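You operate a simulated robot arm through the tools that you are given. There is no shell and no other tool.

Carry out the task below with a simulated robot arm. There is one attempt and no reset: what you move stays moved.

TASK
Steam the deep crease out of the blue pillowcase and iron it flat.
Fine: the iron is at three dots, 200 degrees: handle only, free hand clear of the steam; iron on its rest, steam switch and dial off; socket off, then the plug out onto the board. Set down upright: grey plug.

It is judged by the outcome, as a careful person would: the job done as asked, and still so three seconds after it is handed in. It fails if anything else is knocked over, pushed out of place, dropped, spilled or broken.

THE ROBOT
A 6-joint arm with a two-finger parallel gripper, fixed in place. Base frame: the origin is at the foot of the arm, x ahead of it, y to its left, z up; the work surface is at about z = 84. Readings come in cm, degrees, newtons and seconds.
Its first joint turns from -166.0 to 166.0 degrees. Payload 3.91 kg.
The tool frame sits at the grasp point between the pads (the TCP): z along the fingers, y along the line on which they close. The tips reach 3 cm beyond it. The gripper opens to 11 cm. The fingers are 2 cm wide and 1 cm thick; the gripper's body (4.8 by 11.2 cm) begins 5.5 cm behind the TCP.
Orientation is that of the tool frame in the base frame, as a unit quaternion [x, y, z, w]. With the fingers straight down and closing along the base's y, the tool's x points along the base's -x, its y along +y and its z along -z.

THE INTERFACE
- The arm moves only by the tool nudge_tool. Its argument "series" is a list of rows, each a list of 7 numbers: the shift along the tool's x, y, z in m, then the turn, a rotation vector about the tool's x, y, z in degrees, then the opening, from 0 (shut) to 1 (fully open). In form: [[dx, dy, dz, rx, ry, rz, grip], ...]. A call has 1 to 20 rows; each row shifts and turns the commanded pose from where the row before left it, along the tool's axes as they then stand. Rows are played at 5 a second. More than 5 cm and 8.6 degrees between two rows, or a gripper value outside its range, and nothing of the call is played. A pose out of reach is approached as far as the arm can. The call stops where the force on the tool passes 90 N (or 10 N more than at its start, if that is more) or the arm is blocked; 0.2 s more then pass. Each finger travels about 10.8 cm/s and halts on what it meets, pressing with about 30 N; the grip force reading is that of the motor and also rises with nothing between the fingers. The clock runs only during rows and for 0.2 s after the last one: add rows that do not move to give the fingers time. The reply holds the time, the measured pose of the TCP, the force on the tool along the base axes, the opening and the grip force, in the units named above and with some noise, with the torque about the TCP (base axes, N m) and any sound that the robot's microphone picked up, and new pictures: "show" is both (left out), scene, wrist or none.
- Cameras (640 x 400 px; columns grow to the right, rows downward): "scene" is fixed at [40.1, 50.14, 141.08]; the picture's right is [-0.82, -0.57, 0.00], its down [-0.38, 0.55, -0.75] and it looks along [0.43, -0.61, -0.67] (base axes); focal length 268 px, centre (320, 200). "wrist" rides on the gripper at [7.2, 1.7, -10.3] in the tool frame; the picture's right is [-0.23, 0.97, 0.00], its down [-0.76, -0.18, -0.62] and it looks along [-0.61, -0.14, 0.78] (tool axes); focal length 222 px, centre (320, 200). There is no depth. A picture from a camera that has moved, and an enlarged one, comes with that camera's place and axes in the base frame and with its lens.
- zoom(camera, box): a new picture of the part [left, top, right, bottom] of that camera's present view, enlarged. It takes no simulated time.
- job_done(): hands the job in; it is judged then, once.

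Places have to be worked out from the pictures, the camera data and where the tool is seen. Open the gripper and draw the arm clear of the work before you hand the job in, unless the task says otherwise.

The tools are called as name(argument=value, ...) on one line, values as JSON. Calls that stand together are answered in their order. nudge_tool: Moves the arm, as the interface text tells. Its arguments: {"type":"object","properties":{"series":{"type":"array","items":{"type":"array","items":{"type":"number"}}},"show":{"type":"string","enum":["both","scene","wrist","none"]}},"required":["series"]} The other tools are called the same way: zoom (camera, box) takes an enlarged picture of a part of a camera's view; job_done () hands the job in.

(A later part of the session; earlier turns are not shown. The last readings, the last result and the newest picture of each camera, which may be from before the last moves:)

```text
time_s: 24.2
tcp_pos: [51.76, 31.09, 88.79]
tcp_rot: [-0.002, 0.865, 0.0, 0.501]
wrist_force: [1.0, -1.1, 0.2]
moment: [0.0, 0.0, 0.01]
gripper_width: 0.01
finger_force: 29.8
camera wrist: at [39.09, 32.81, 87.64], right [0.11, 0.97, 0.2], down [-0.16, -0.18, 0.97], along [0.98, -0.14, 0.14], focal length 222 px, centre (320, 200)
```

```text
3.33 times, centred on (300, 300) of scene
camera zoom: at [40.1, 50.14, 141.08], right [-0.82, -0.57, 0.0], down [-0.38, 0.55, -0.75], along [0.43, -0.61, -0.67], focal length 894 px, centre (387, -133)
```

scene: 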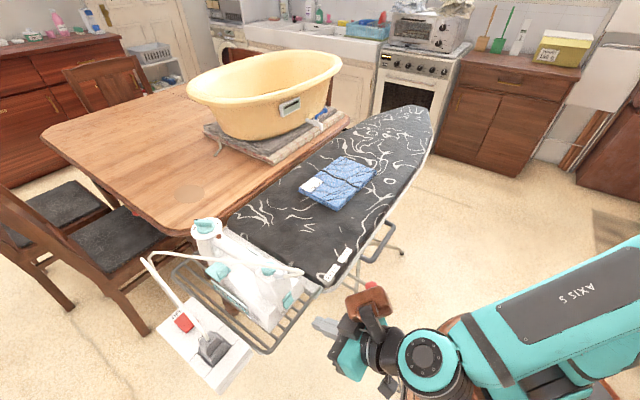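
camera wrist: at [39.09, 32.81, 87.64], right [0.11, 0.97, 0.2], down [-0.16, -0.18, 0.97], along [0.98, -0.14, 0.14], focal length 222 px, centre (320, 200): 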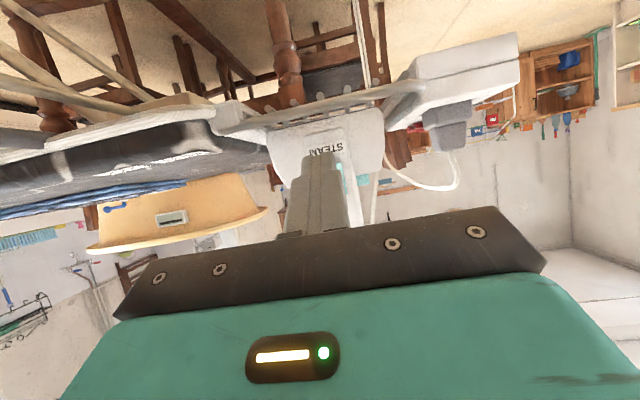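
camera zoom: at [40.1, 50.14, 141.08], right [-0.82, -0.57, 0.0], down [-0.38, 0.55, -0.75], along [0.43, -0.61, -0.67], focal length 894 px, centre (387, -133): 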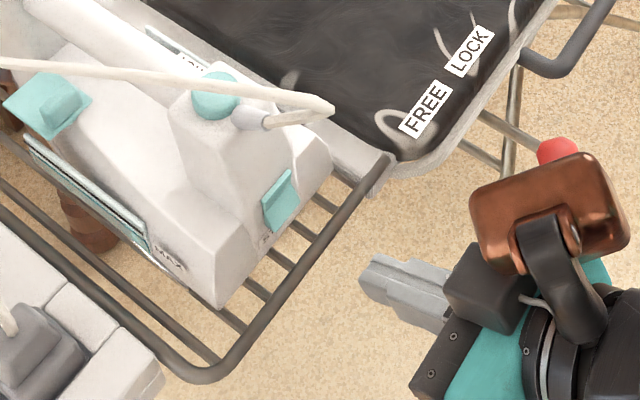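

The fingertips' upper corner is at about [54.9, 31.1, 88.2], roughly 5.4 cm short of the rocker's proud edge. I'll advance 4.7 cm in +x with a 0.3 cm y correction, stopping just short.

nudge_tool(series=[[-0.0078, 0.001, 0.0136, 0, 0, 0, 0], [-0.0078, 0.001, 0.0136, 0, 0, 0, 0], [-0.0078, 0.001, 0.0136, 0, 0, 0, 0], [0, 0, 0, 0, 0, 0, 0]], show="both")

zoom(camera="scene", box=[250, 260, 330, 330])

```text
time_s: 25.2
tcp_pos: [56.63, 31.48, 88.85]
tcp_rot: [-0.002, 0.865, 0.001, 0.501]
wrist_force: [0.2, -1.2, 0.5]
moment: [-0.03, 0.0, 0.0]
gripper_width: 0.0
finger_force: 29.8
camera wrist: at [43.95, 33.19, 87.67], right [0.11, 0.97, 0.2], down [-0.16, -0.18, 0.97], along [0.98, -0.14, 0.14], focal length 222 px, centre (320, 200)
```

scene: 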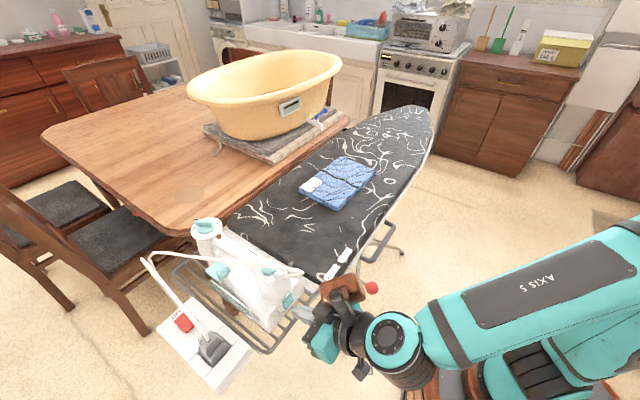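
wrist: 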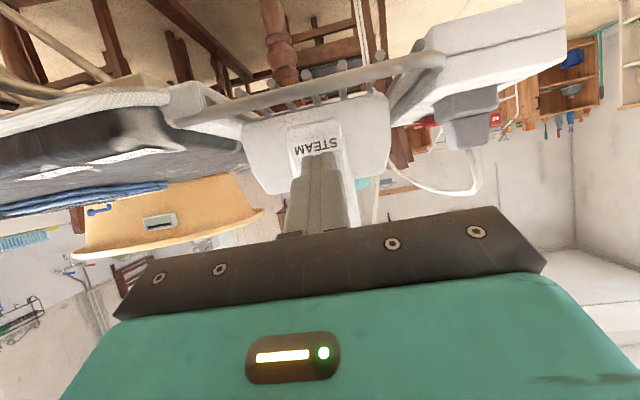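

```text
5.71 times, centred on (290, 295) of scene
camera zoom: at [40.1, 50.14, 141.08], right [-0.82, -0.57, 0.0], down [-0.38, 0.55, -0.75], along [0.43, -0.61, -0.67], focal length 1533 px, centre (491, -343)
```

zoom: 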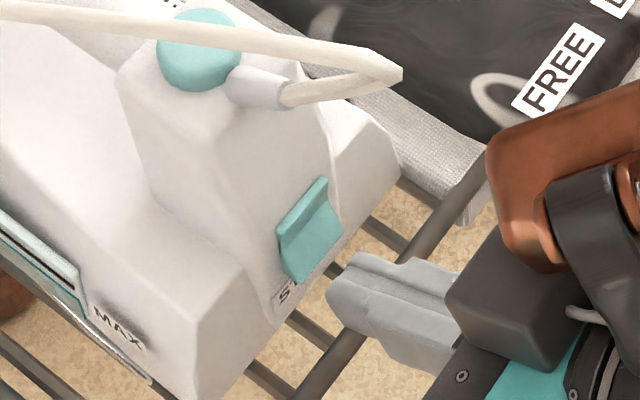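

There is still a gap of roughly 0.6 cm, and the height looks right. I'll creep forward and watch the force reading.

nudge_tool(series=[[-0.0015, -0.0005, 0.0026, 0, 0, 0, 0], [-0.0015, 0, 0.0026, 0, 0, 0, 0], [0, 0, 0, 0, 0, 0, 0]], show="none")

zoom(camera="scene", box=[250, 260, 330, 330])

```text
time_s: 26.0
tcp_pos: [57.22, 31.46, 88.91]
tcp_rot: [-0.001, 0.865, -0.001, 0.503]
wrist_force: [0.3, -0.1, 0.9]
moment: [-0.01, -0.04, 0.01]
gripper_width: 0.03
finger_force: 30.2
```

```text
5.71 times, centred on (290, 295) of scene
camera zoom: at [40.1, 50.14, 141.08], right [-0.82, -0.57, 0.0], down [-0.38, 0.55, -0.75], along [0.43, -0.61, -0.67], focal length 1533 px, centre (491, -343)
```

zoom: 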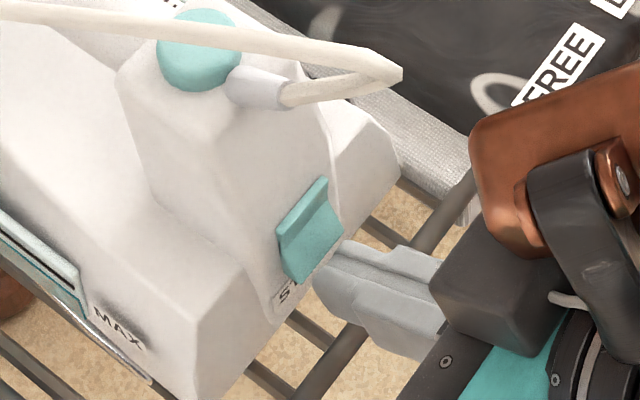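

It's almost touching and the force is still zero, so I'll continue in small steps, two at a time.

nudge_tool(series=[[-0.0015, 0, 0.0026, 0, 0, 0, 0], [0, 0, 0, 0, 0, 0, 0]], show="none")

nudge_tool(series=[[-0.001, 0, 0.0017, 0, 0, 0, 0], [0, 0, 0, 0, 0, 0, 0]], show="none")

zoom(camera="scene", box=[250, 260, 330, 330])

```text
time_s: 26.6
tcp_pos: [57.46, 31.47, 88.84]
tcp_rot: [-0.001, 0.865, -0.001, 0.502]
wrist_force: [0.3, -0.2, 0.9]
moment: [0.04, 0.01, 0.03]
gripper_width: 0.0
finger_force: 30.4
```

```text
time_s: 27.2
tcp_pos: [57.71, 31.55, 88.8]
tcp_rot: [-0.001, 0.865, -0.001, 0.501]
wrist_force: [0.5, 0.6, -0.9]
moment: [-0.02, 0.01, 0.0]
gripper_width: 0.0
finger_force: 29.8
```

```text
5.71 times, centred on (290, 295) of scene
camera zoom: at [40.1, 50.14, 141.08], right [-0.82, -0.57, 0.0], down [-0.38, 0.55, -0.75], along [0.43, -0.61, -0.67], focal length 1533 px, centre (491, -343)
```

zoom: 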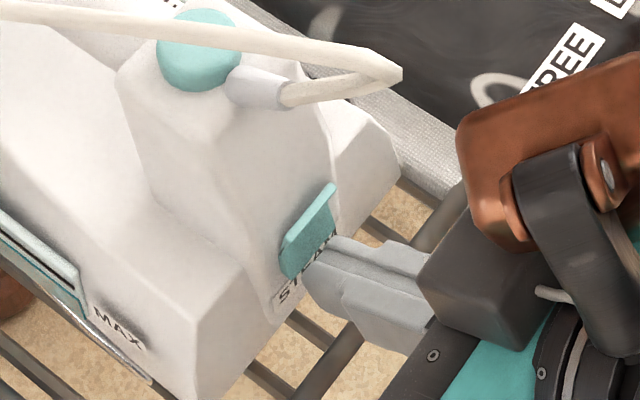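

The rocker has flipped: its upper end now stands proud and the whole STEAM label is visible, with almost no force. I'll back off 3 cm and look for any steam or other change.

nudge_tool(series=[[0.0075, 0, -0.013, 0, 0, 0, 0], [0.0075, 0, -0.013, 0, 0, 0, 0], [0, 0, 0, 0, 0, 0, 0], [0, 0, 0, 0, 0, 0, 0]], show="both")

zoom(camera="scene", box=[180, 210, 320, 340])

zoom(camera="wrist", box=[230, 90, 410, 210])

```text
time_s: 28.2
tcp_pos: [54.68, 31.6, 88.87]
tcp_rot: [-0.002, 0.865, 0.0, 0.502]
wrist_force: [-0.2, 0.1, 0.3]
moment: [0.02, 0.01, 0.0]
gripper_width: 0.0
finger_force: 29.8
camera wrist: at [42.02, 33.25, 87.74], right [0.11, 0.97, 0.2], down [-0.16, -0.18, 0.97], along [0.98, -0.14, 0.14], focal length 222 px, centre (320, 200)
```

scene: 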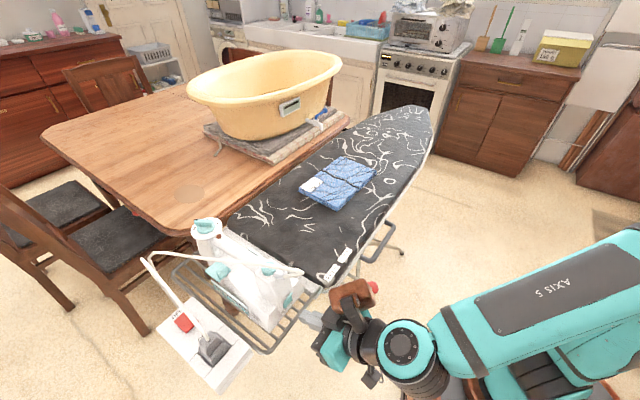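
wrist: 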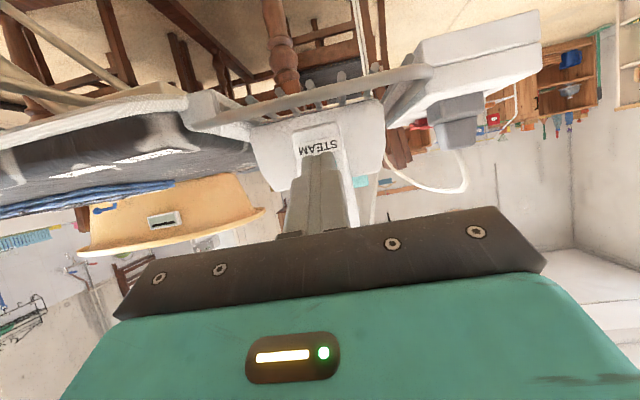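

```text
3.08 times, centred on (250, 275) of scene
camera zoom: at [40.1, 50.14, 141.08], right [-0.82, -0.57, 0.0], down [-0.38, 0.55, -0.75], along [0.43, -0.61, -0.67], focal length 825 px, centre (535, -31)
```

zoom: 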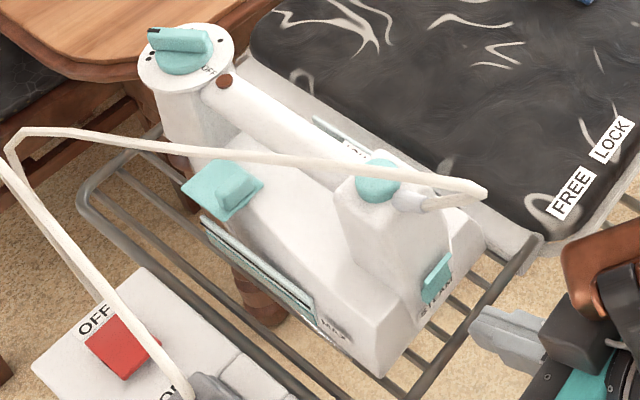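

```text
3.33 times, centred on (320, 150) of wrist
camera zoom: at [42.02, 33.25, 87.74], right [0.11, 0.97, 0.2], down [-0.16, -0.18, 0.97], along [0.98, -0.14, 0.14], focal length 740 px, centre (320, 367)
```

zoom: 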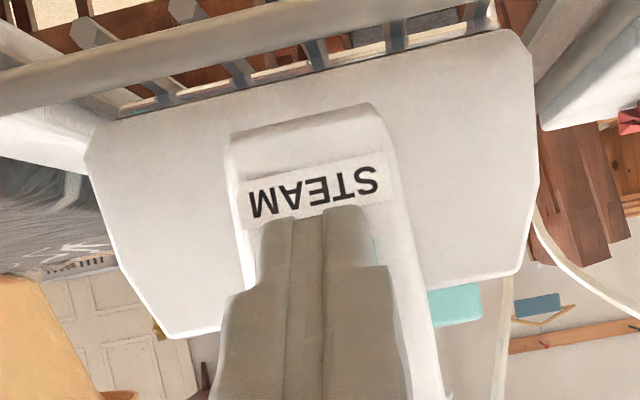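

There's no visible steam or sound, and the iron hasn't shifted. By its labels the red socket rocker is pressed at its OFF end, and the amber lamp by the dial is dark, so the iron may be unpowered and coasting at 200. I'll go to the +y side of the socket with the tool tilted, clear of the cord that arches at z≈94 over y≈45.5, to press its ON end and watch the lamp.

nudge_tool(series=[[0.02, 0, -0.0346, 0, 0, 0, 0], [-0.0416, 0, -0.024, 0, 0, 0, 0], [-0.0416, 0, -0.024, 0, 0, 0, 0], [-0.0416, 0, -0.024, 0, 0, 0, 0], [-0.0416, 0, -0.024, 0, 0, 0, 0], [-0.0416, 0, -0.024, 0, 0, 0, 0], [0, 0, 0, 0, 7.5, 0, 0], [0, 0, 0, 0, 7.5, 0, 0], [0, 0, 0, 0, 7.5, 0, 0], [0, 0, 0, 0, 7.5, 0, 0], [0, 0, 0, 0, 7.5, 0, 0], [0, 0, 0, 0, 7.5, 0, 0], [0, 0, 0, 0, 7.5, 0, 0], [0, 0, 0, 0, 7.5, 0, 0], [0, 0, 0, 0, 0, 8.2, 0], [0, 0, 0, 0, 0, 8.2, 0], [0, 0, 0, 0, 0, 8.2, 0], [0, 0, 0, 0, 0, 8.2, 0], [0, 0, 0, 0, 0, 8.2, 0], [0, 0, 0, 0, 0, 8.2, 0]], show="scene")

zoom(camera="scene", box=[180, 210, 310, 340])

```text
time_s: 32.4
tcp_pos: [50.49, 31.5, 112.8]
tcp_rot: [0.416, 0.91, 0.0, 0.002]
wrist_force: [-0.8, 0.1, 0.4]
moment: [0.02, -0.02, 0.02]
gripper_width: 0.01
finger_force: 29.8
```

scene: 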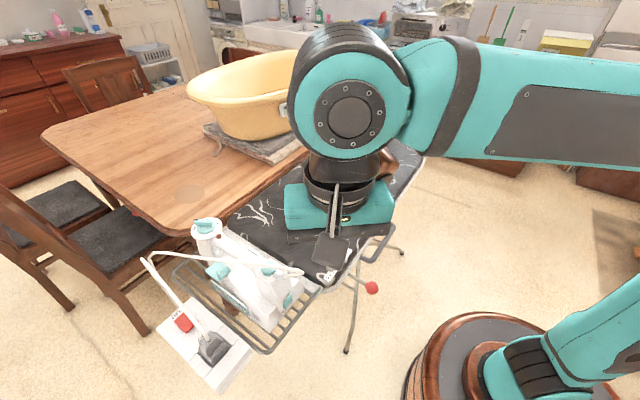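

```text
3.08 times, centred on (245, 275) of scene
camera zoom: at [40.1, 50.14, 141.08], right [-0.82, -0.57, 0.0], down [-0.38, 0.55, -0.75], along [0.43, -0.61, -0.67], focal length 825 px, centre (551, -31)
```

zoom: 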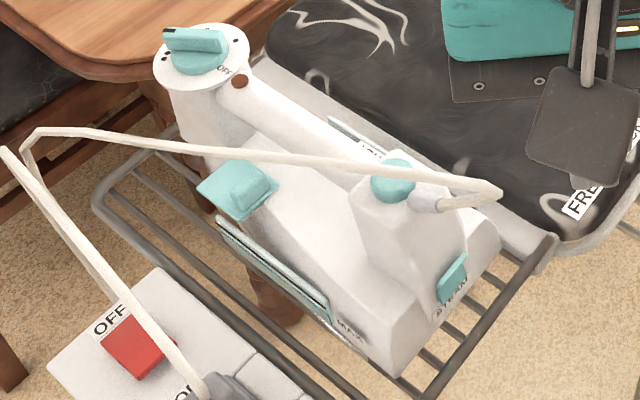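

The scene is unchanged, with the iron still in place and the STEAM rocker flipped. I'll finish the yaw to −90°, pitch 30° so the fingers point down and towards −y, and move to above the +y side of the socket at z≈112.

nudge_tool(series=[[0, 0, 0, 0, 0, 8.16, 0], [0, 0, 0, 0, 0, 8.16, 0], [0, 0, 0, 0, 0, 8.16, 0], [0, 0, 0, 0, 0, 8.16, 0], [0, 0, 0, 0, 0, 8.16, 0], [0, 0, 0, 0, -7.5, 0, 0], [0, 0, 0, 0, -7.5, 0, 0], [0, 0, 0, 0, -7.5, 0, 0], [0, 0, 0, 0, -7.5, 0, 0], [0.0252, 0.0356, -0.0146, 0, 0, 0, 0], [0.0252, 0.0356, -0.0146, 0, 0, 0, 0], [0.0252, 0.0356, -0.0146, 0, 0, 0, 0], [0.0252, 0.0356, -0.0146, 0, 0, 0, 0], [0.0252, 0.0356, -0.0146, 0, 0, 0, 0], [0.0252, 0.0356, -0.0146, 0, 0, 0, 0], [0.0252, 0.0356, -0.0146, 0, 0, 0, 0], [0, 0, 0, 0, 0, 0, 0]], show="both")

```text
time_s: 36.0
tcp_pos: [73.61, 47.6, 105.86]
tcp_rot: [0.681, 0.685, -0.177, 0.186]
wrist_force: [0.2, 0.4, -0.6]
moment: [0.01, -0.02, 0.01]
gripper_width: 0.0
finger_force: 29.6
out of reach, approached as far as the arm can: row 13, 14, 15, 16
camera wrist: at [75.13, 59.13, 111.32], right [0.97, -0.19, 0.12], down [-0.18, -0.35, 0.92], along [-0.13, -0.92, -0.38], focal length 222 px, centre (320, 200)
```

scene: 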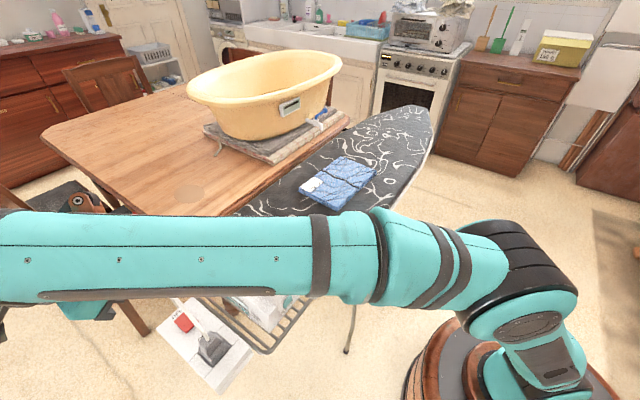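
wrist: 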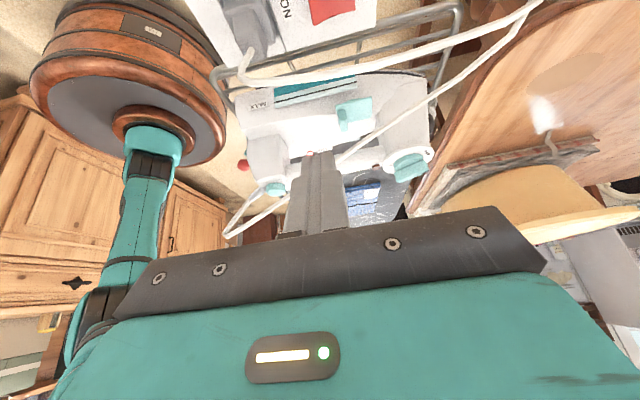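

The last rows hit the reach limit at that height, though the orientation is right and the tool sits at [73.6, 47.6, 105.9]. I don't know whether the commanded pose was reset to the actual one, so I'll test with a small 2 cm descent before going on.

nudge_tool(series=[[0.01, 0, 0.0173, 0, 0, 0, 0], [0, 0, 0, 0, 0, 0, 0]], show="none")

```text
time_s: 36.6
tcp_pos: [73.6, 47.64, 104.09]
tcp_rot: [0.682, 0.683, -0.183, 0.185]
wrist_force: [0.0, -0.4, 0.5]
moment: [0.02, -0.03, 0.0]
gripper_width: 0.02
finger_force: 29.9
```

The commanded pose follows the actual one, so relative moves are safe. I'll cut the tilt to 20° and shift out to about [75.6, 51.5, 100], staying on the +y side of the cord arch.

nudge_tool(series=[[0, 0, 0, 0, 5, 0, 0], [0, 0, 0, 0, 5, 0, 0], [0.0253, 0.01, 0.0126, 0, 0, 0, 0], [0.0253, 0.01, 0.0126, 0, 0, 0, 0], [0, 0, 0, 0, 0, 0, 0]], show="both")

```text
time_s: 37.8
tcp_pos: [75.51, 51.73, 100.02]
tcp_rot: [0.695, 0.697, -0.122, 0.125]
wrist_force: [-0.3, 0.3, -0.7]
moment: [-0.03, -0.02, -0.01]
gripper_width: 0.0
finger_force: 30.1
camera wrist: at [77.03, 62.16, 107.27], right [0.97, -0.21, 0.08], down [-0.18, -0.5, 0.85], along [-0.14, -0.84, -0.53], focal length 222 px, centre (320, 200)
```

scene: 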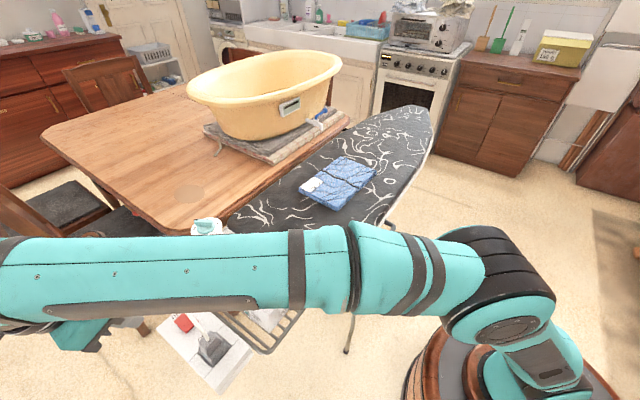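
wrist: 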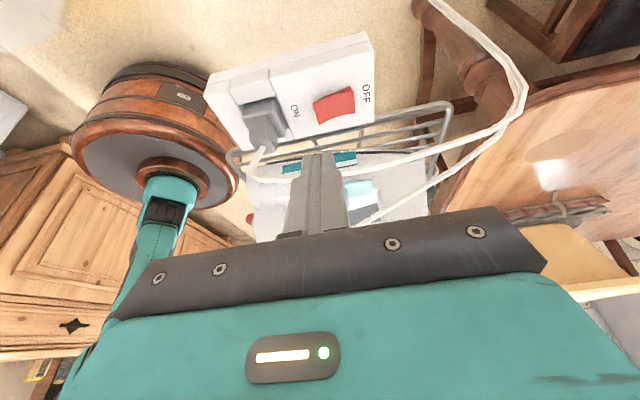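

This gives a clean side view of the red rocker from +y. I'll zoom in to confirm which end is proud and to see the lamps.

zoom(camera="wrist", box=[280, 70, 390, 140])

zoom(camera="wrist", box=[200, 20, 540, 240])

```text
5.71 times, centred on (335, 105) of wrist
camera zoom: at [77.03, 62.16, 107.27], right [0.97, -0.21, 0.08], down [-0.18, -0.5, 0.85], along [-0.14, -0.84, -0.53], focal length 1269 px, centre (234, 743)
```

zoom: 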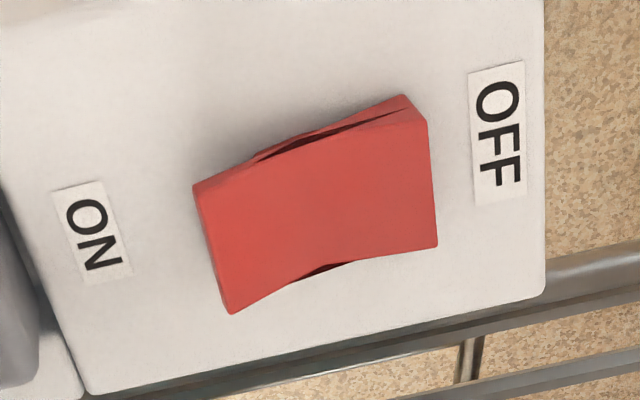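

```text
1.82 times, centred on (370, 130) of wrist
camera zoom: at [77.03, 62.16, 107.27], right [0.97, -0.21, 0.08], down [-0.18, -0.5, 0.85], along [-0.14, -0.84, -0.53], focal length 404 px, centre (229, 327)
```

zoom: 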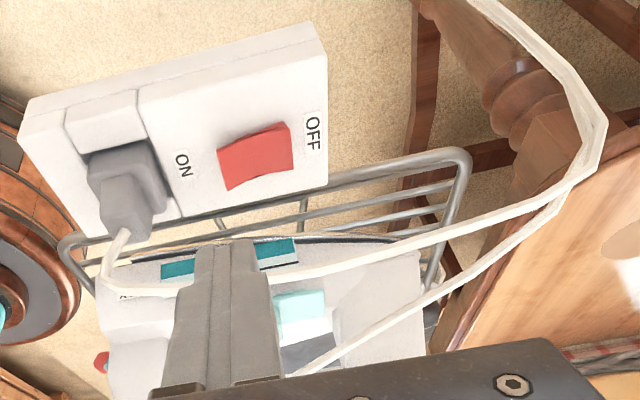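

The view confirms the ON end is proud and the OFF end is pressed flush. I'll increase the tilt to about 26° so the gripper body stays clear of the cord, then come down to about 2 cm above the ON end.

nudge_tool(series=[[0, 0, 0, 0, -6, 0, 0], [0.0031, 0.0003, 0.036, 0, 0, 0, 0], [0.0031, 0.0003, 0.036, 0, 0, 0, 0], [0.0031, 0.0003, 0.036, 0, 0, 0, 0], [0, 0, 0, 0, 0, 0, 0]], show="both")

zoom(camera="wrist", box=[180, 0, 500, 240])

```text
time_s: 39.0
tcp_pos: [75.34, 47.83, 90.05]
tcp_rot: [0.687, 0.69, -0.158, 0.162]
wrist_force: [0.0, -0.3, 0.3]
moment: [0.04, -0.02, -0.02]
gripper_width: 0.01
finger_force: 29.9
camera wrist: at [76.98, 58.98, 96.07], right [0.97, -0.2, 0.1], down [-0.18, -0.41, 0.89], along [-0.14, -0.89, -0.44], focal length 222 px, centre (320, 200)
```

scene: 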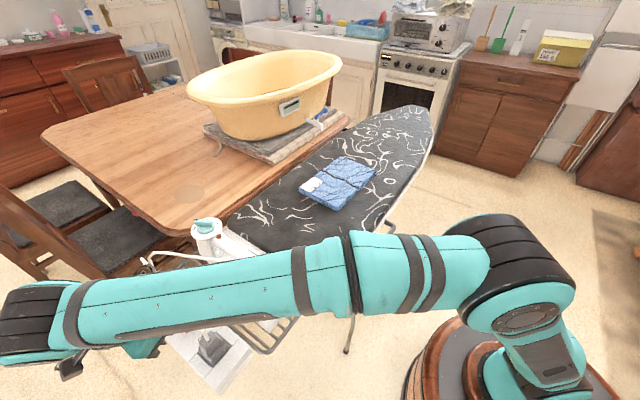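
wrist: 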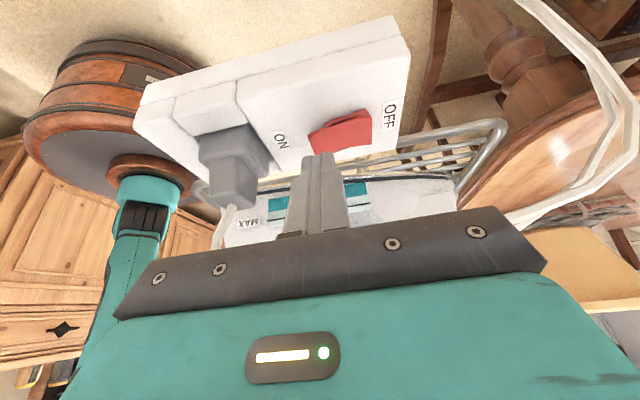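

```text
1.67 times, centred on (340, 120) of wrist
camera zoom: at [76.98, 58.98, 96.07], right [0.97, -0.2, 0.1], down [-0.18, -0.41, 0.89], along [-0.14, -0.89, -0.44], focal length 370 px, centre (287, 333)
```

zoom: 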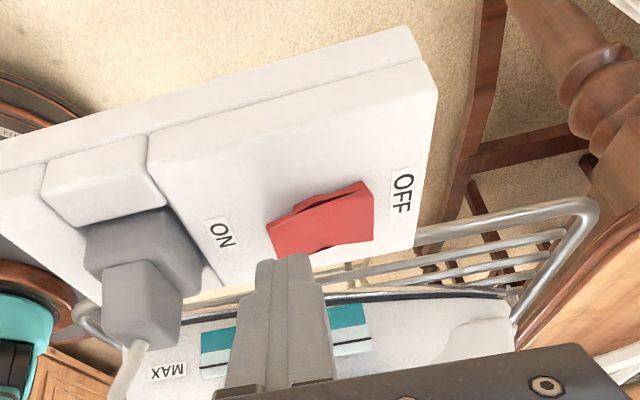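

The fingertips line up with the ON end, about 2 cm away along the tool axis. I'll advance in small steps and read the force each time.

nudge_tool(series=[[0, 0.002, 0.008, 0, 0, 0, 0], [0, 0, 0.007, 0, 0, 0, 0], [0, 0, 0, 0, 0, 0, 0]], show="none")

nudge_tool(series=[[0, 0, 0.004, 0, 0, 0, 0], [0, 0, 0, 0, 0, 0, 0]], show="wrist")

zoom(camera="wrist", box=[270, 80, 410, 190])

```text
time_s: 39.8
tcp_pos: [75.76, 47.32, 88.63]
tcp_rot: [0.688, 0.689, -0.158, 0.161]
wrist_force: [0.2, -0.4, 0.1]
moment: [0.01, 0.01, -0.04]
gripper_width: 0.0
finger_force: 30.2
```

```text
time_s: 40.4
tcp_pos: [75.64, 47.04, 88.06]
tcp_rot: [0.687, 0.69, -0.158, 0.161]
wrist_force: [-1.0, 1.7, 1.6]
moment: [0.0, 0.02, 0.04]
gripper_width: 0.0
finger_force: 30.0
camera wrist: at [77.31, 58.16, 94.3], right [0.97, -0.2, 0.1], down [-0.18, -0.41, 0.89], along [-0.14, -0.89, -0.44], focal length 222 px, centre (320, 200)
```

wrist: 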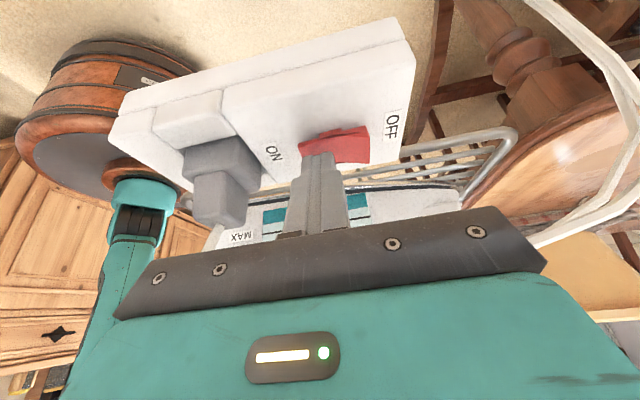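

```text
3.64 times, centred on (340, 135) of wrist
camera zoom: at [77.31, 58.16, 94.3], right [0.97, -0.2, 0.1], down [-0.18, -0.41, 0.89], along [-0.14, -0.89, -0.44], focal length 808 px, centre (247, 436)
```

zoom: 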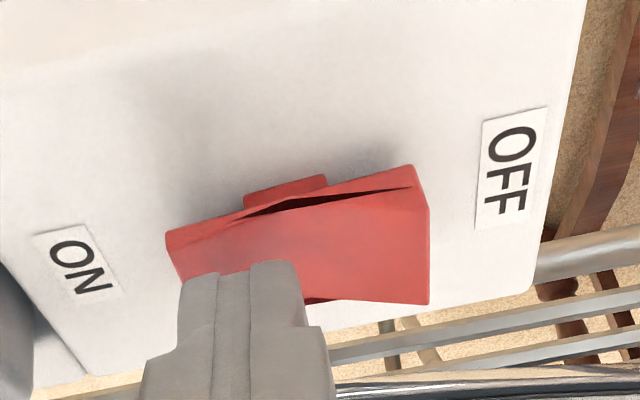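

Contact has begun at about 2 N and the rocker is starting to tip. I'll press another few millimetres.

nudge_tool(series=[[0, 0, 0.003, 0, 0, 0, 0], [0, 0, 0, 0, 0, 0, 0]], show="none")

nudge_tool(series=[[0, 0, 0.003, 0, 0, 0, 0], [0, 0, 0, 0, 0, 0, 0]], show="wrist")

zoom(camera="wrist", box=[270, 80, 410, 190])

```text
time_s: 41.0
tcp_pos: [75.62, 46.88, 88.24]
tcp_rot: [0.688, 0.69, -0.157, 0.161]
wrist_force: [-5.7, 11.0, 29.6]
moment: [0.14, -0.15, 0.04]
gripper_width: 0.02
finger_force: 30.1
```

```text
time_s: 41.6
tcp_pos: [75.65, 47.02, 88.11]
tcp_rot: [0.689, 0.69, -0.154, 0.161]
wrist_force: [2.9, 41.0, 78.8]
moment: [0.87, -0.66, 0.39]
gripper_width: 0.01
finger_force: 29.8
camera wrist: at [77.1, 57.99, 94.29], right [0.97, -0.2, 0.11], down [-0.18, -0.41, 0.89], along [-0.13, -0.89, -0.44], focal length 222 px, centre (320, 200)
```

wrist: 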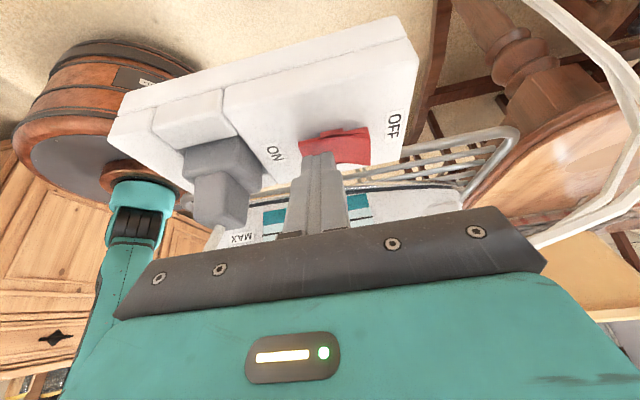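

```text
3.64 times, centred on (340, 135) of wrist
camera zoom: at [77.1, 57.99, 94.29], right [0.97, -0.2, 0.11], down [-0.18, -0.41, 0.89], along [-0.13, -0.89, -0.44], focal length 808 px, centre (247, 436)
```

zoom: 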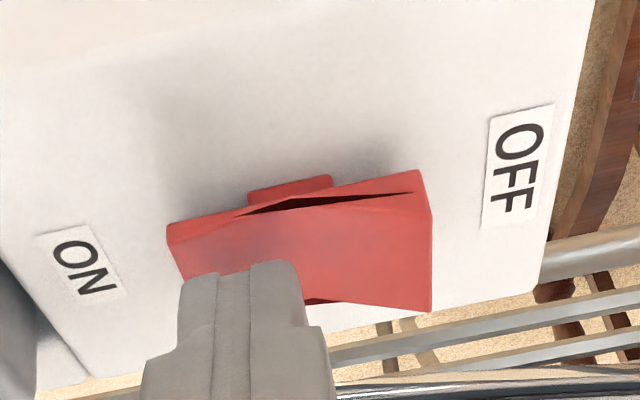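

The force jumped to about 80 N, so the rocker was already at its stop, having flipped at the earlier 2 N contact. I'll back straight off along the tool axis.

nudge_tool(series=[[0, 0, -0.01, 0, 0, 0, 0], [0, 0, -0.03, 0, 0, 0, 0], [0, 0, -0.03, 0, 0, 0, 0], [0, 0, 0, 0, 0, 0, 0]], show="both")

zoom(camera="wrist", box=[260, 60, 400, 160])

zoom(camera="scene", box=[140, 205, 270, 390])

```text
time_s: 42.6
tcp_pos: [75.71, 49.82, 93.86]
tcp_rot: [0.688, 0.69, -0.159, 0.16]
wrist_force: [-0.5, -0.9, -0.5]
moment: [0.03, 0.01, -0.04]
gripper_width: 0.0
finger_force: 29.8
camera wrist: at [77.24, 60.88, 100.02], right [0.97, -0.2, 0.1], down [-0.18, -0.41, 0.89], along [-0.14, -0.89, -0.44], focal length 222 px, centre (320, 200)
```

scene: 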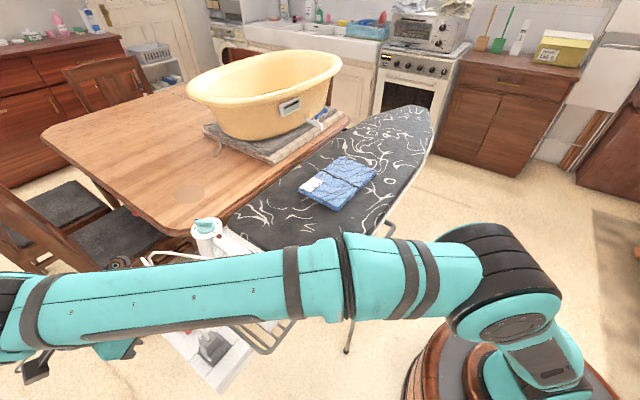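
wrist: 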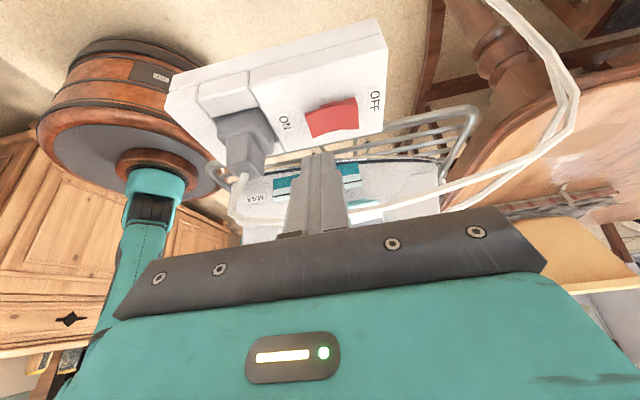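

```text
4.00 times, centred on (330, 110) of wrist
camera zoom: at [77.24, 60.88, 100.02], right [0.97, -0.2, 0.1], down [-0.18, -0.41, 0.89], along [-0.14, -0.89, -0.44], focal length 888 px, centre (280, 560)
```

zoom: 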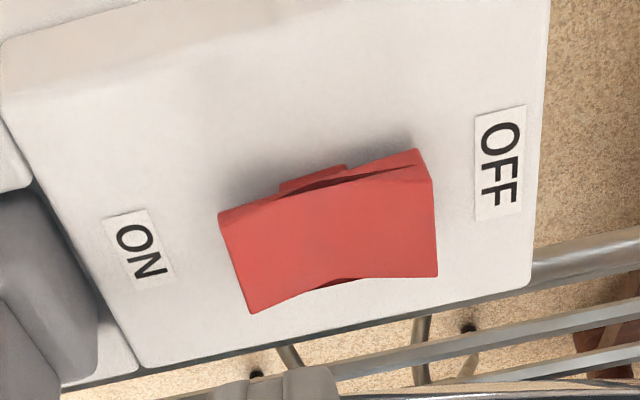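

```text
2.16 times, centred on (205, 298) of scene
camera zoom: at [40.1, 50.14, 141.08], right [-0.82, -0.57, 0.0], down [-0.38, 0.55, -0.75], along [0.43, -0.61, -0.67], focal length 580 px, centre (569, -11)
```

zoom: 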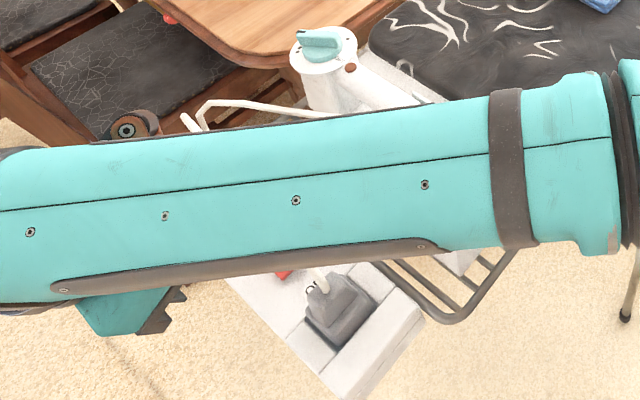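

The rocker looks to have tipped towards ON, but perhaps not fully. I'll zoom in tightly to measure it, and check whether the lamp by the dial has changed.

zoom(camera="wrist", box=[300, 90, 370, 145])

zoom(camera="scene", box=[185, 210, 265, 260])

zoom(camera="wrist", box=[150, 10, 400, 170])

```text
7.27 times, centred on (335, 118) of wrist
camera zoom: at [77.24, 60.88, 100.02], right [0.97, -0.2, 0.1], down [-0.18, -0.41, 0.89], along [-0.14, -0.89, -0.44], focal length 1615 px, centre (211, 800)
```

zoom: 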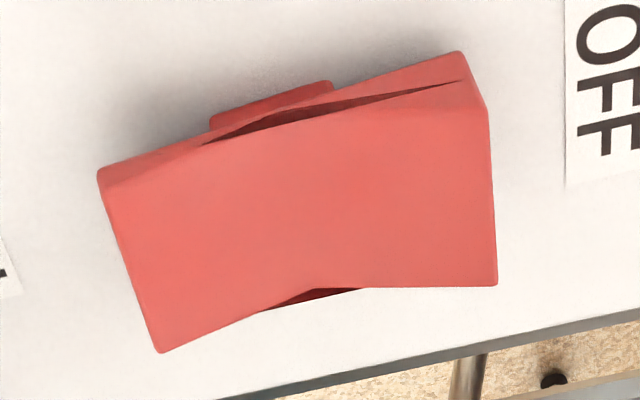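

```text
8.00 times, centred on (225, 235) of scene
camera zoom: at [40.1, 50.14, 141.08], right [-0.82, -0.57, 0.0], down [-0.38, 0.55, -0.75], along [0.43, -0.61, -0.67], focal length 2146 px, centre (1080, -80)
```

zoom: 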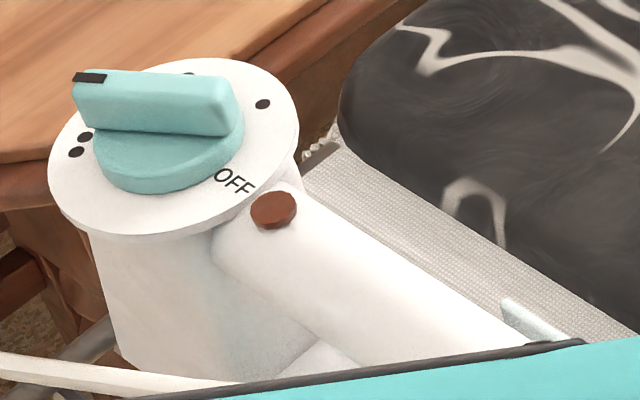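

```text
2.50 times, centred on (275, 90) of wrist
camera zoom: at [77.24, 60.88, 100.02], right [0.97, -0.2, 0.1], down [-0.18, -0.41, 0.89], along [-0.14, -0.89, -0.44], focal length 555 px, centre (432, 475)
```

zoom: 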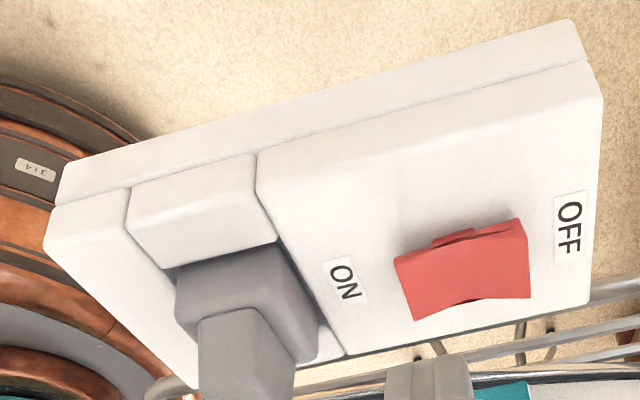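

When pressed the rocker was fully tipped to ON, but after release it seems near neutral. I'll wait a second without moving to see whether it settles or drifts.

nudge_tool(series=[[0, 0, 0, 0, 0, 0, 0], [0, 0, 0, 0, 0, 0, 0], [0, 0, 0, 0, 0, 0, 0], [0, 0, 0, 0, 0, 0, 0], [0, 0, 0, 0, 0, 0, 0]], show="none")

zoom(camera="wrist", box=[300, 90, 370, 145])

```text
time_s: 43.8
tcp_pos: [75.72, 49.75, 93.96]
tcp_rot: [0.688, 0.69, -0.158, 0.161]
wrist_force: [-0.2, -0.2, -0.1]
moment: [-0.01, -0.03, -0.01]
gripper_width: 0.0
finger_force: 29.9
```

```text
7.27 times, centred on (335, 118) of wrist
camera zoom: at [77.22, 60.91, 100.06], right [0.97, -0.2, 0.1], down [-0.18, -0.41, 0.89], along [-0.14, -0.89, -0.44], focal length 1615 px, centre (211, 800)
```

zoom: 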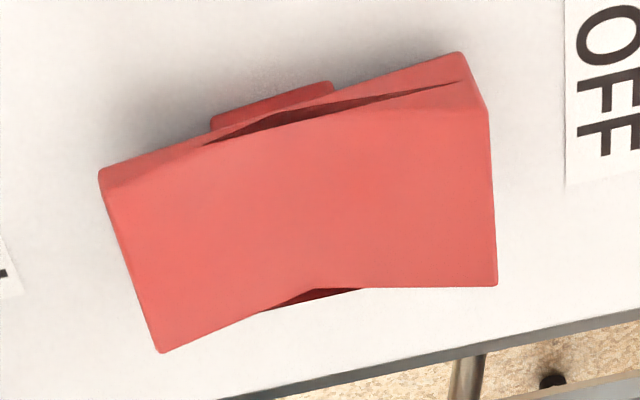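

The rocker is stable. Comparing both edges, the ON end is now lower than the OFF end, so it has tipped to ON. I'll retreat up and away so both cameras can see the lamps and anything else that changed.

nudge_tool(series=[[0.01, 0, -0.04, 0, 0, 0, 0], [0, 0, -0.03, 0, 8, 0, 0.3], [0, -0.03, -0.02, 0, 8, 0, 0.6], [0, -0.04, -0.02, 0, 8, 0, 0.8], [0, -0.045, 0, 0, 2, 0, 0.8], [0, -0.045, 0, 0, 0, 0, 0.8], [0, -0.045, 0, 0, 0, 0, 0.8], [0, -0.045, 0, 0, 0, 0, 0.8], [0, 0, 0, 0, 0, 0, 0.8]], show="both")

zoom(camera="scene", box=[140, 205, 310, 390])

zoom(camera="scene", box=[185, 210, 265, 260])

```text
time_s: 45.8
tcp_pos: [50.56, 54.53, 103.24]
tcp_rot: [0.706, 0.709, 0.001, 0.001]
wrist_force: [0.1, -0.2, 0.0]
moment: [-0.02, -0.02, -0.01]
gripper_width: 8.81
finger_force: 0.0
camera wrist: at [52.06, 61.83, 113.65], right [0.97, -0.22, 0.0], down [-0.18, -0.76, 0.62], along [-0.14, -0.61, -0.78], focal length 222 px, centre (320, 200)
```

scene: 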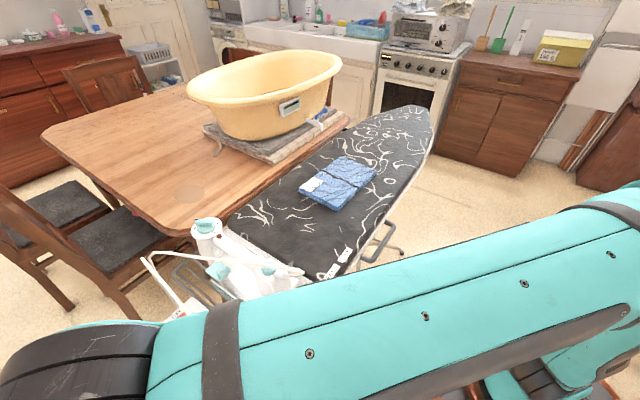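
wrist: 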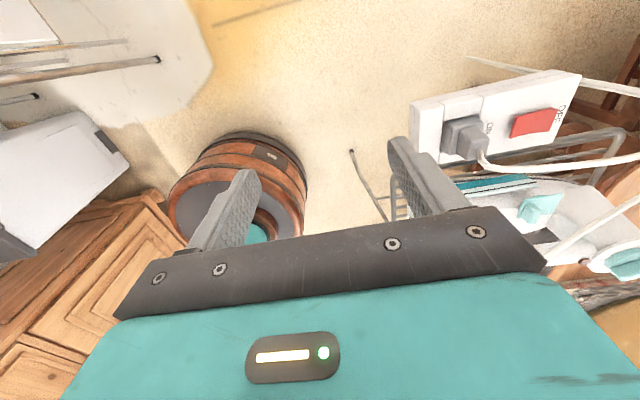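

```text
2.16 times, centred on (225, 298) of scene
camera zoom: at [40.1, 50.14, 141.08], right [-0.82, -0.57, 0.0], down [-0.38, 0.55, -0.75], along [0.43, -0.61, -0.67], focal length 580 px, centre (525, -11)
```

zoom: 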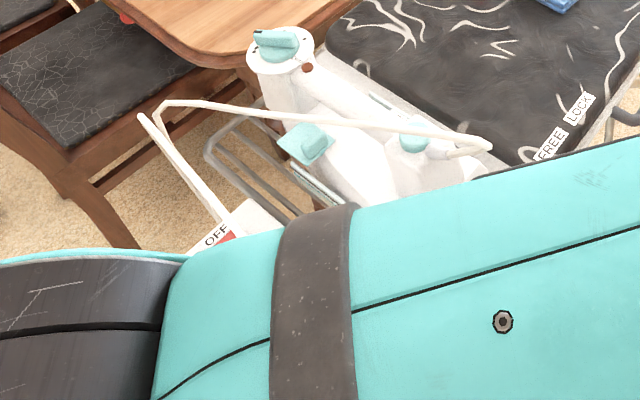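

```text
8.00 times, centred on (225, 235) of scene
camera zoom: at [40.1, 50.14, 141.08], right [-0.82, -0.57, 0.0], down [-0.38, 0.55, -0.75], along [0.43, -0.61, -0.67], focal length 2146 px, centre (1080, -80)
```

zoom: 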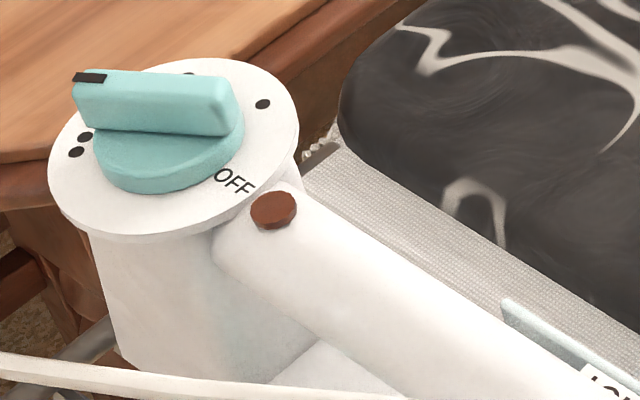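

The dial lamp is still dark and nothing else has changed. I'll return to the plain pointing-down orientation and hover over the iron's handle at z≈113 to inspect the HOT lamp and the handle before grasping.

nudge_tool(series=[[0, 0, -0.05, 0, 0, 0, 0.8], [0, 0, -0.05, 0, 0, 0, 0.8], [0, 0, 0, 0, 0, -8.18, 0.8], [0, 0, 0, 0, 0, -8.18, 0.8], [0, 0, 0, 0, 0, -8.18, 0.8], [0, 0, 0, 0, 0, -8.18, 0.8], [0, 0, 0, 0, 0, -8.18, 0.8], [0, 0, 0, 0, 0, -8.18, 0.8], [0, 0, 0, 0, 0, -8.18, 0.8], [0, 0, 0, 0, 0, -8.18, 0.8], [0, 0, 0, 0, 0, -8.18, 0.8], [0, 0, 0, 0, 0, -8.18, 0.8], [0, 0, 0, 0, 0, -8.18, 0.8], [-0.0334, -0.0329, 0, 0, 0, 0, 0.8], [-0.0334, -0.0329, 0, 0, 0, 0, 0.8], [-0.0334, -0.0329, 0, 0, 0, 0, 0.8], [-0.0334, -0.0329, 0, 0, 0, 0, 0.8], [-0.0334, -0.0329, 0, 0, 0, 0, 0.8], [-0.0334, -0.0329, 0, 0, 0, 0, 0.8], [-0.0334, -0.0329, 0, 0, 0, 0, 0.8]], show="both")

zoom(camera="wrist", box=[230, 80, 430, 225])

zoom(camera="scene", box=[140, 205, 310, 390])

```text
time_s: 50.0
tcp_pos: [74.02, 31.64, 113.51]
tcp_rot: [-0.002, 1.0, -0.001, 0.002]
wrist_force: [-0.6, 0.0, 0.5]
moment: [-0.03, -0.03, -0.01]
gripper_width: 8.81
finger_force: 0.1
camera wrist: at [66.69, 33.38, 123.79], right [0.22, 0.97, 0.0], down [0.76, -0.17, 0.63], along [0.61, -0.14, -0.78], focal length 222 px, centre (320, 200)
```

scene: 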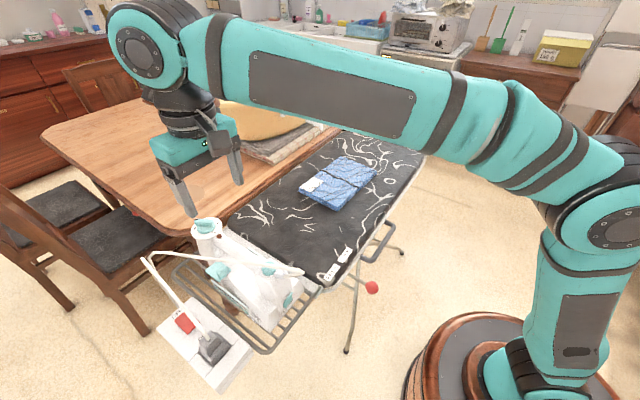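
wrist: 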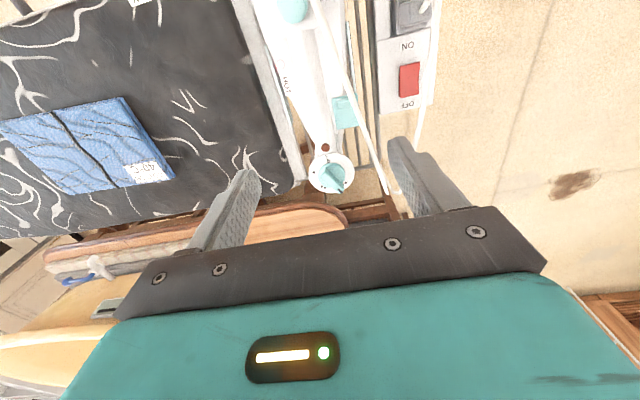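

```text
2.76 times, centred on (330, 152) of wrist
camera zoom: at [66.69, 33.38, 123.79], right [0.22, 0.97, 0.0], down [0.76, -0.17, 0.63], along [0.61, -0.14, -0.78], focal length 613 px, centre (292, 331)
```

zoom: 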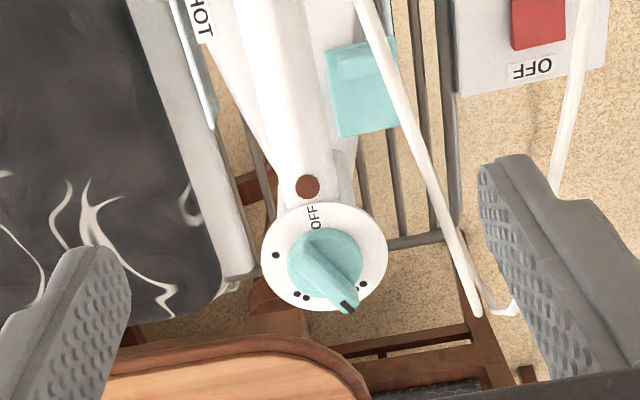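

```text
2.16 times, centred on (225, 298) of scene
camera zoom: at [40.1, 50.14, 141.08], right [-0.82, -0.57, 0.0], down [-0.38, 0.55, -0.75], along [0.43, -0.61, -0.67], focal length 580 px, centre (525, -11)
```

zoom: 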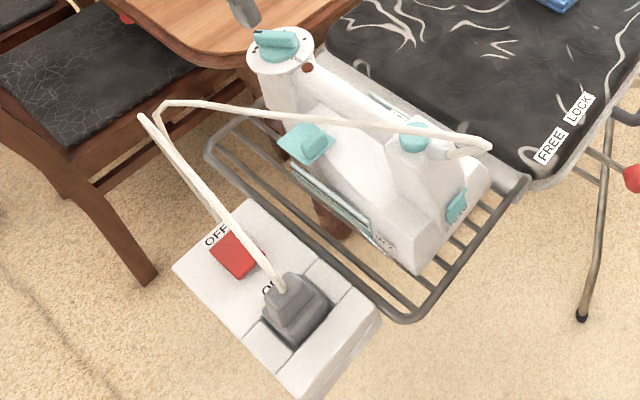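

I'll check the HOT lamp and the handle from here.

zoom(camera="wrist", box=[250, 0, 350, 110])

zoom(camera="wrist", box=[370, 0, 440, 120])

```text
3.64 times, centred on (300, 55) of wrist
camera zoom: at [66.69, 33.38, 123.79], right [0.22, 0.97, 0.0], down [0.76, -0.17, 0.63], along [0.61, -0.14, -0.78], focal length 808 px, centre (393, 727)
```

zoom: 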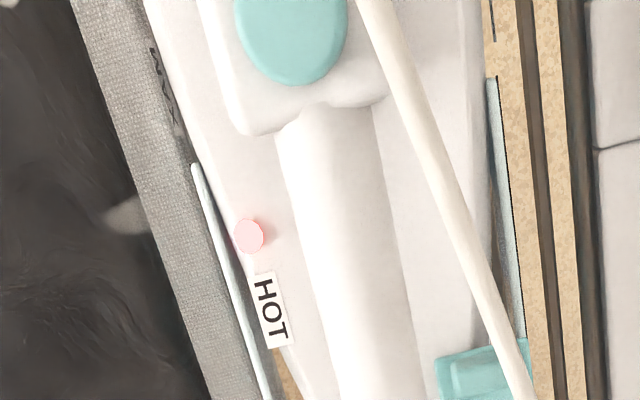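

```text
3.33 times, centred on (405, 60) of wrist
camera zoom: at [66.69, 33.38, 123.79], right [0.22, 0.97, 0.0], down [0.76, -0.17, 0.63], along [0.61, -0.14, -0.78], focal length 740 px, centre (37, 667)
```

zoom: 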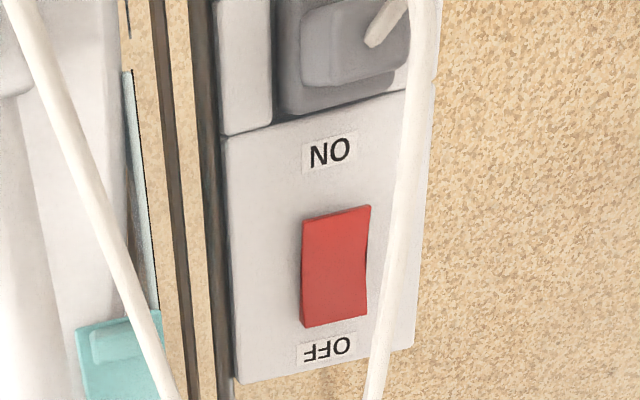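

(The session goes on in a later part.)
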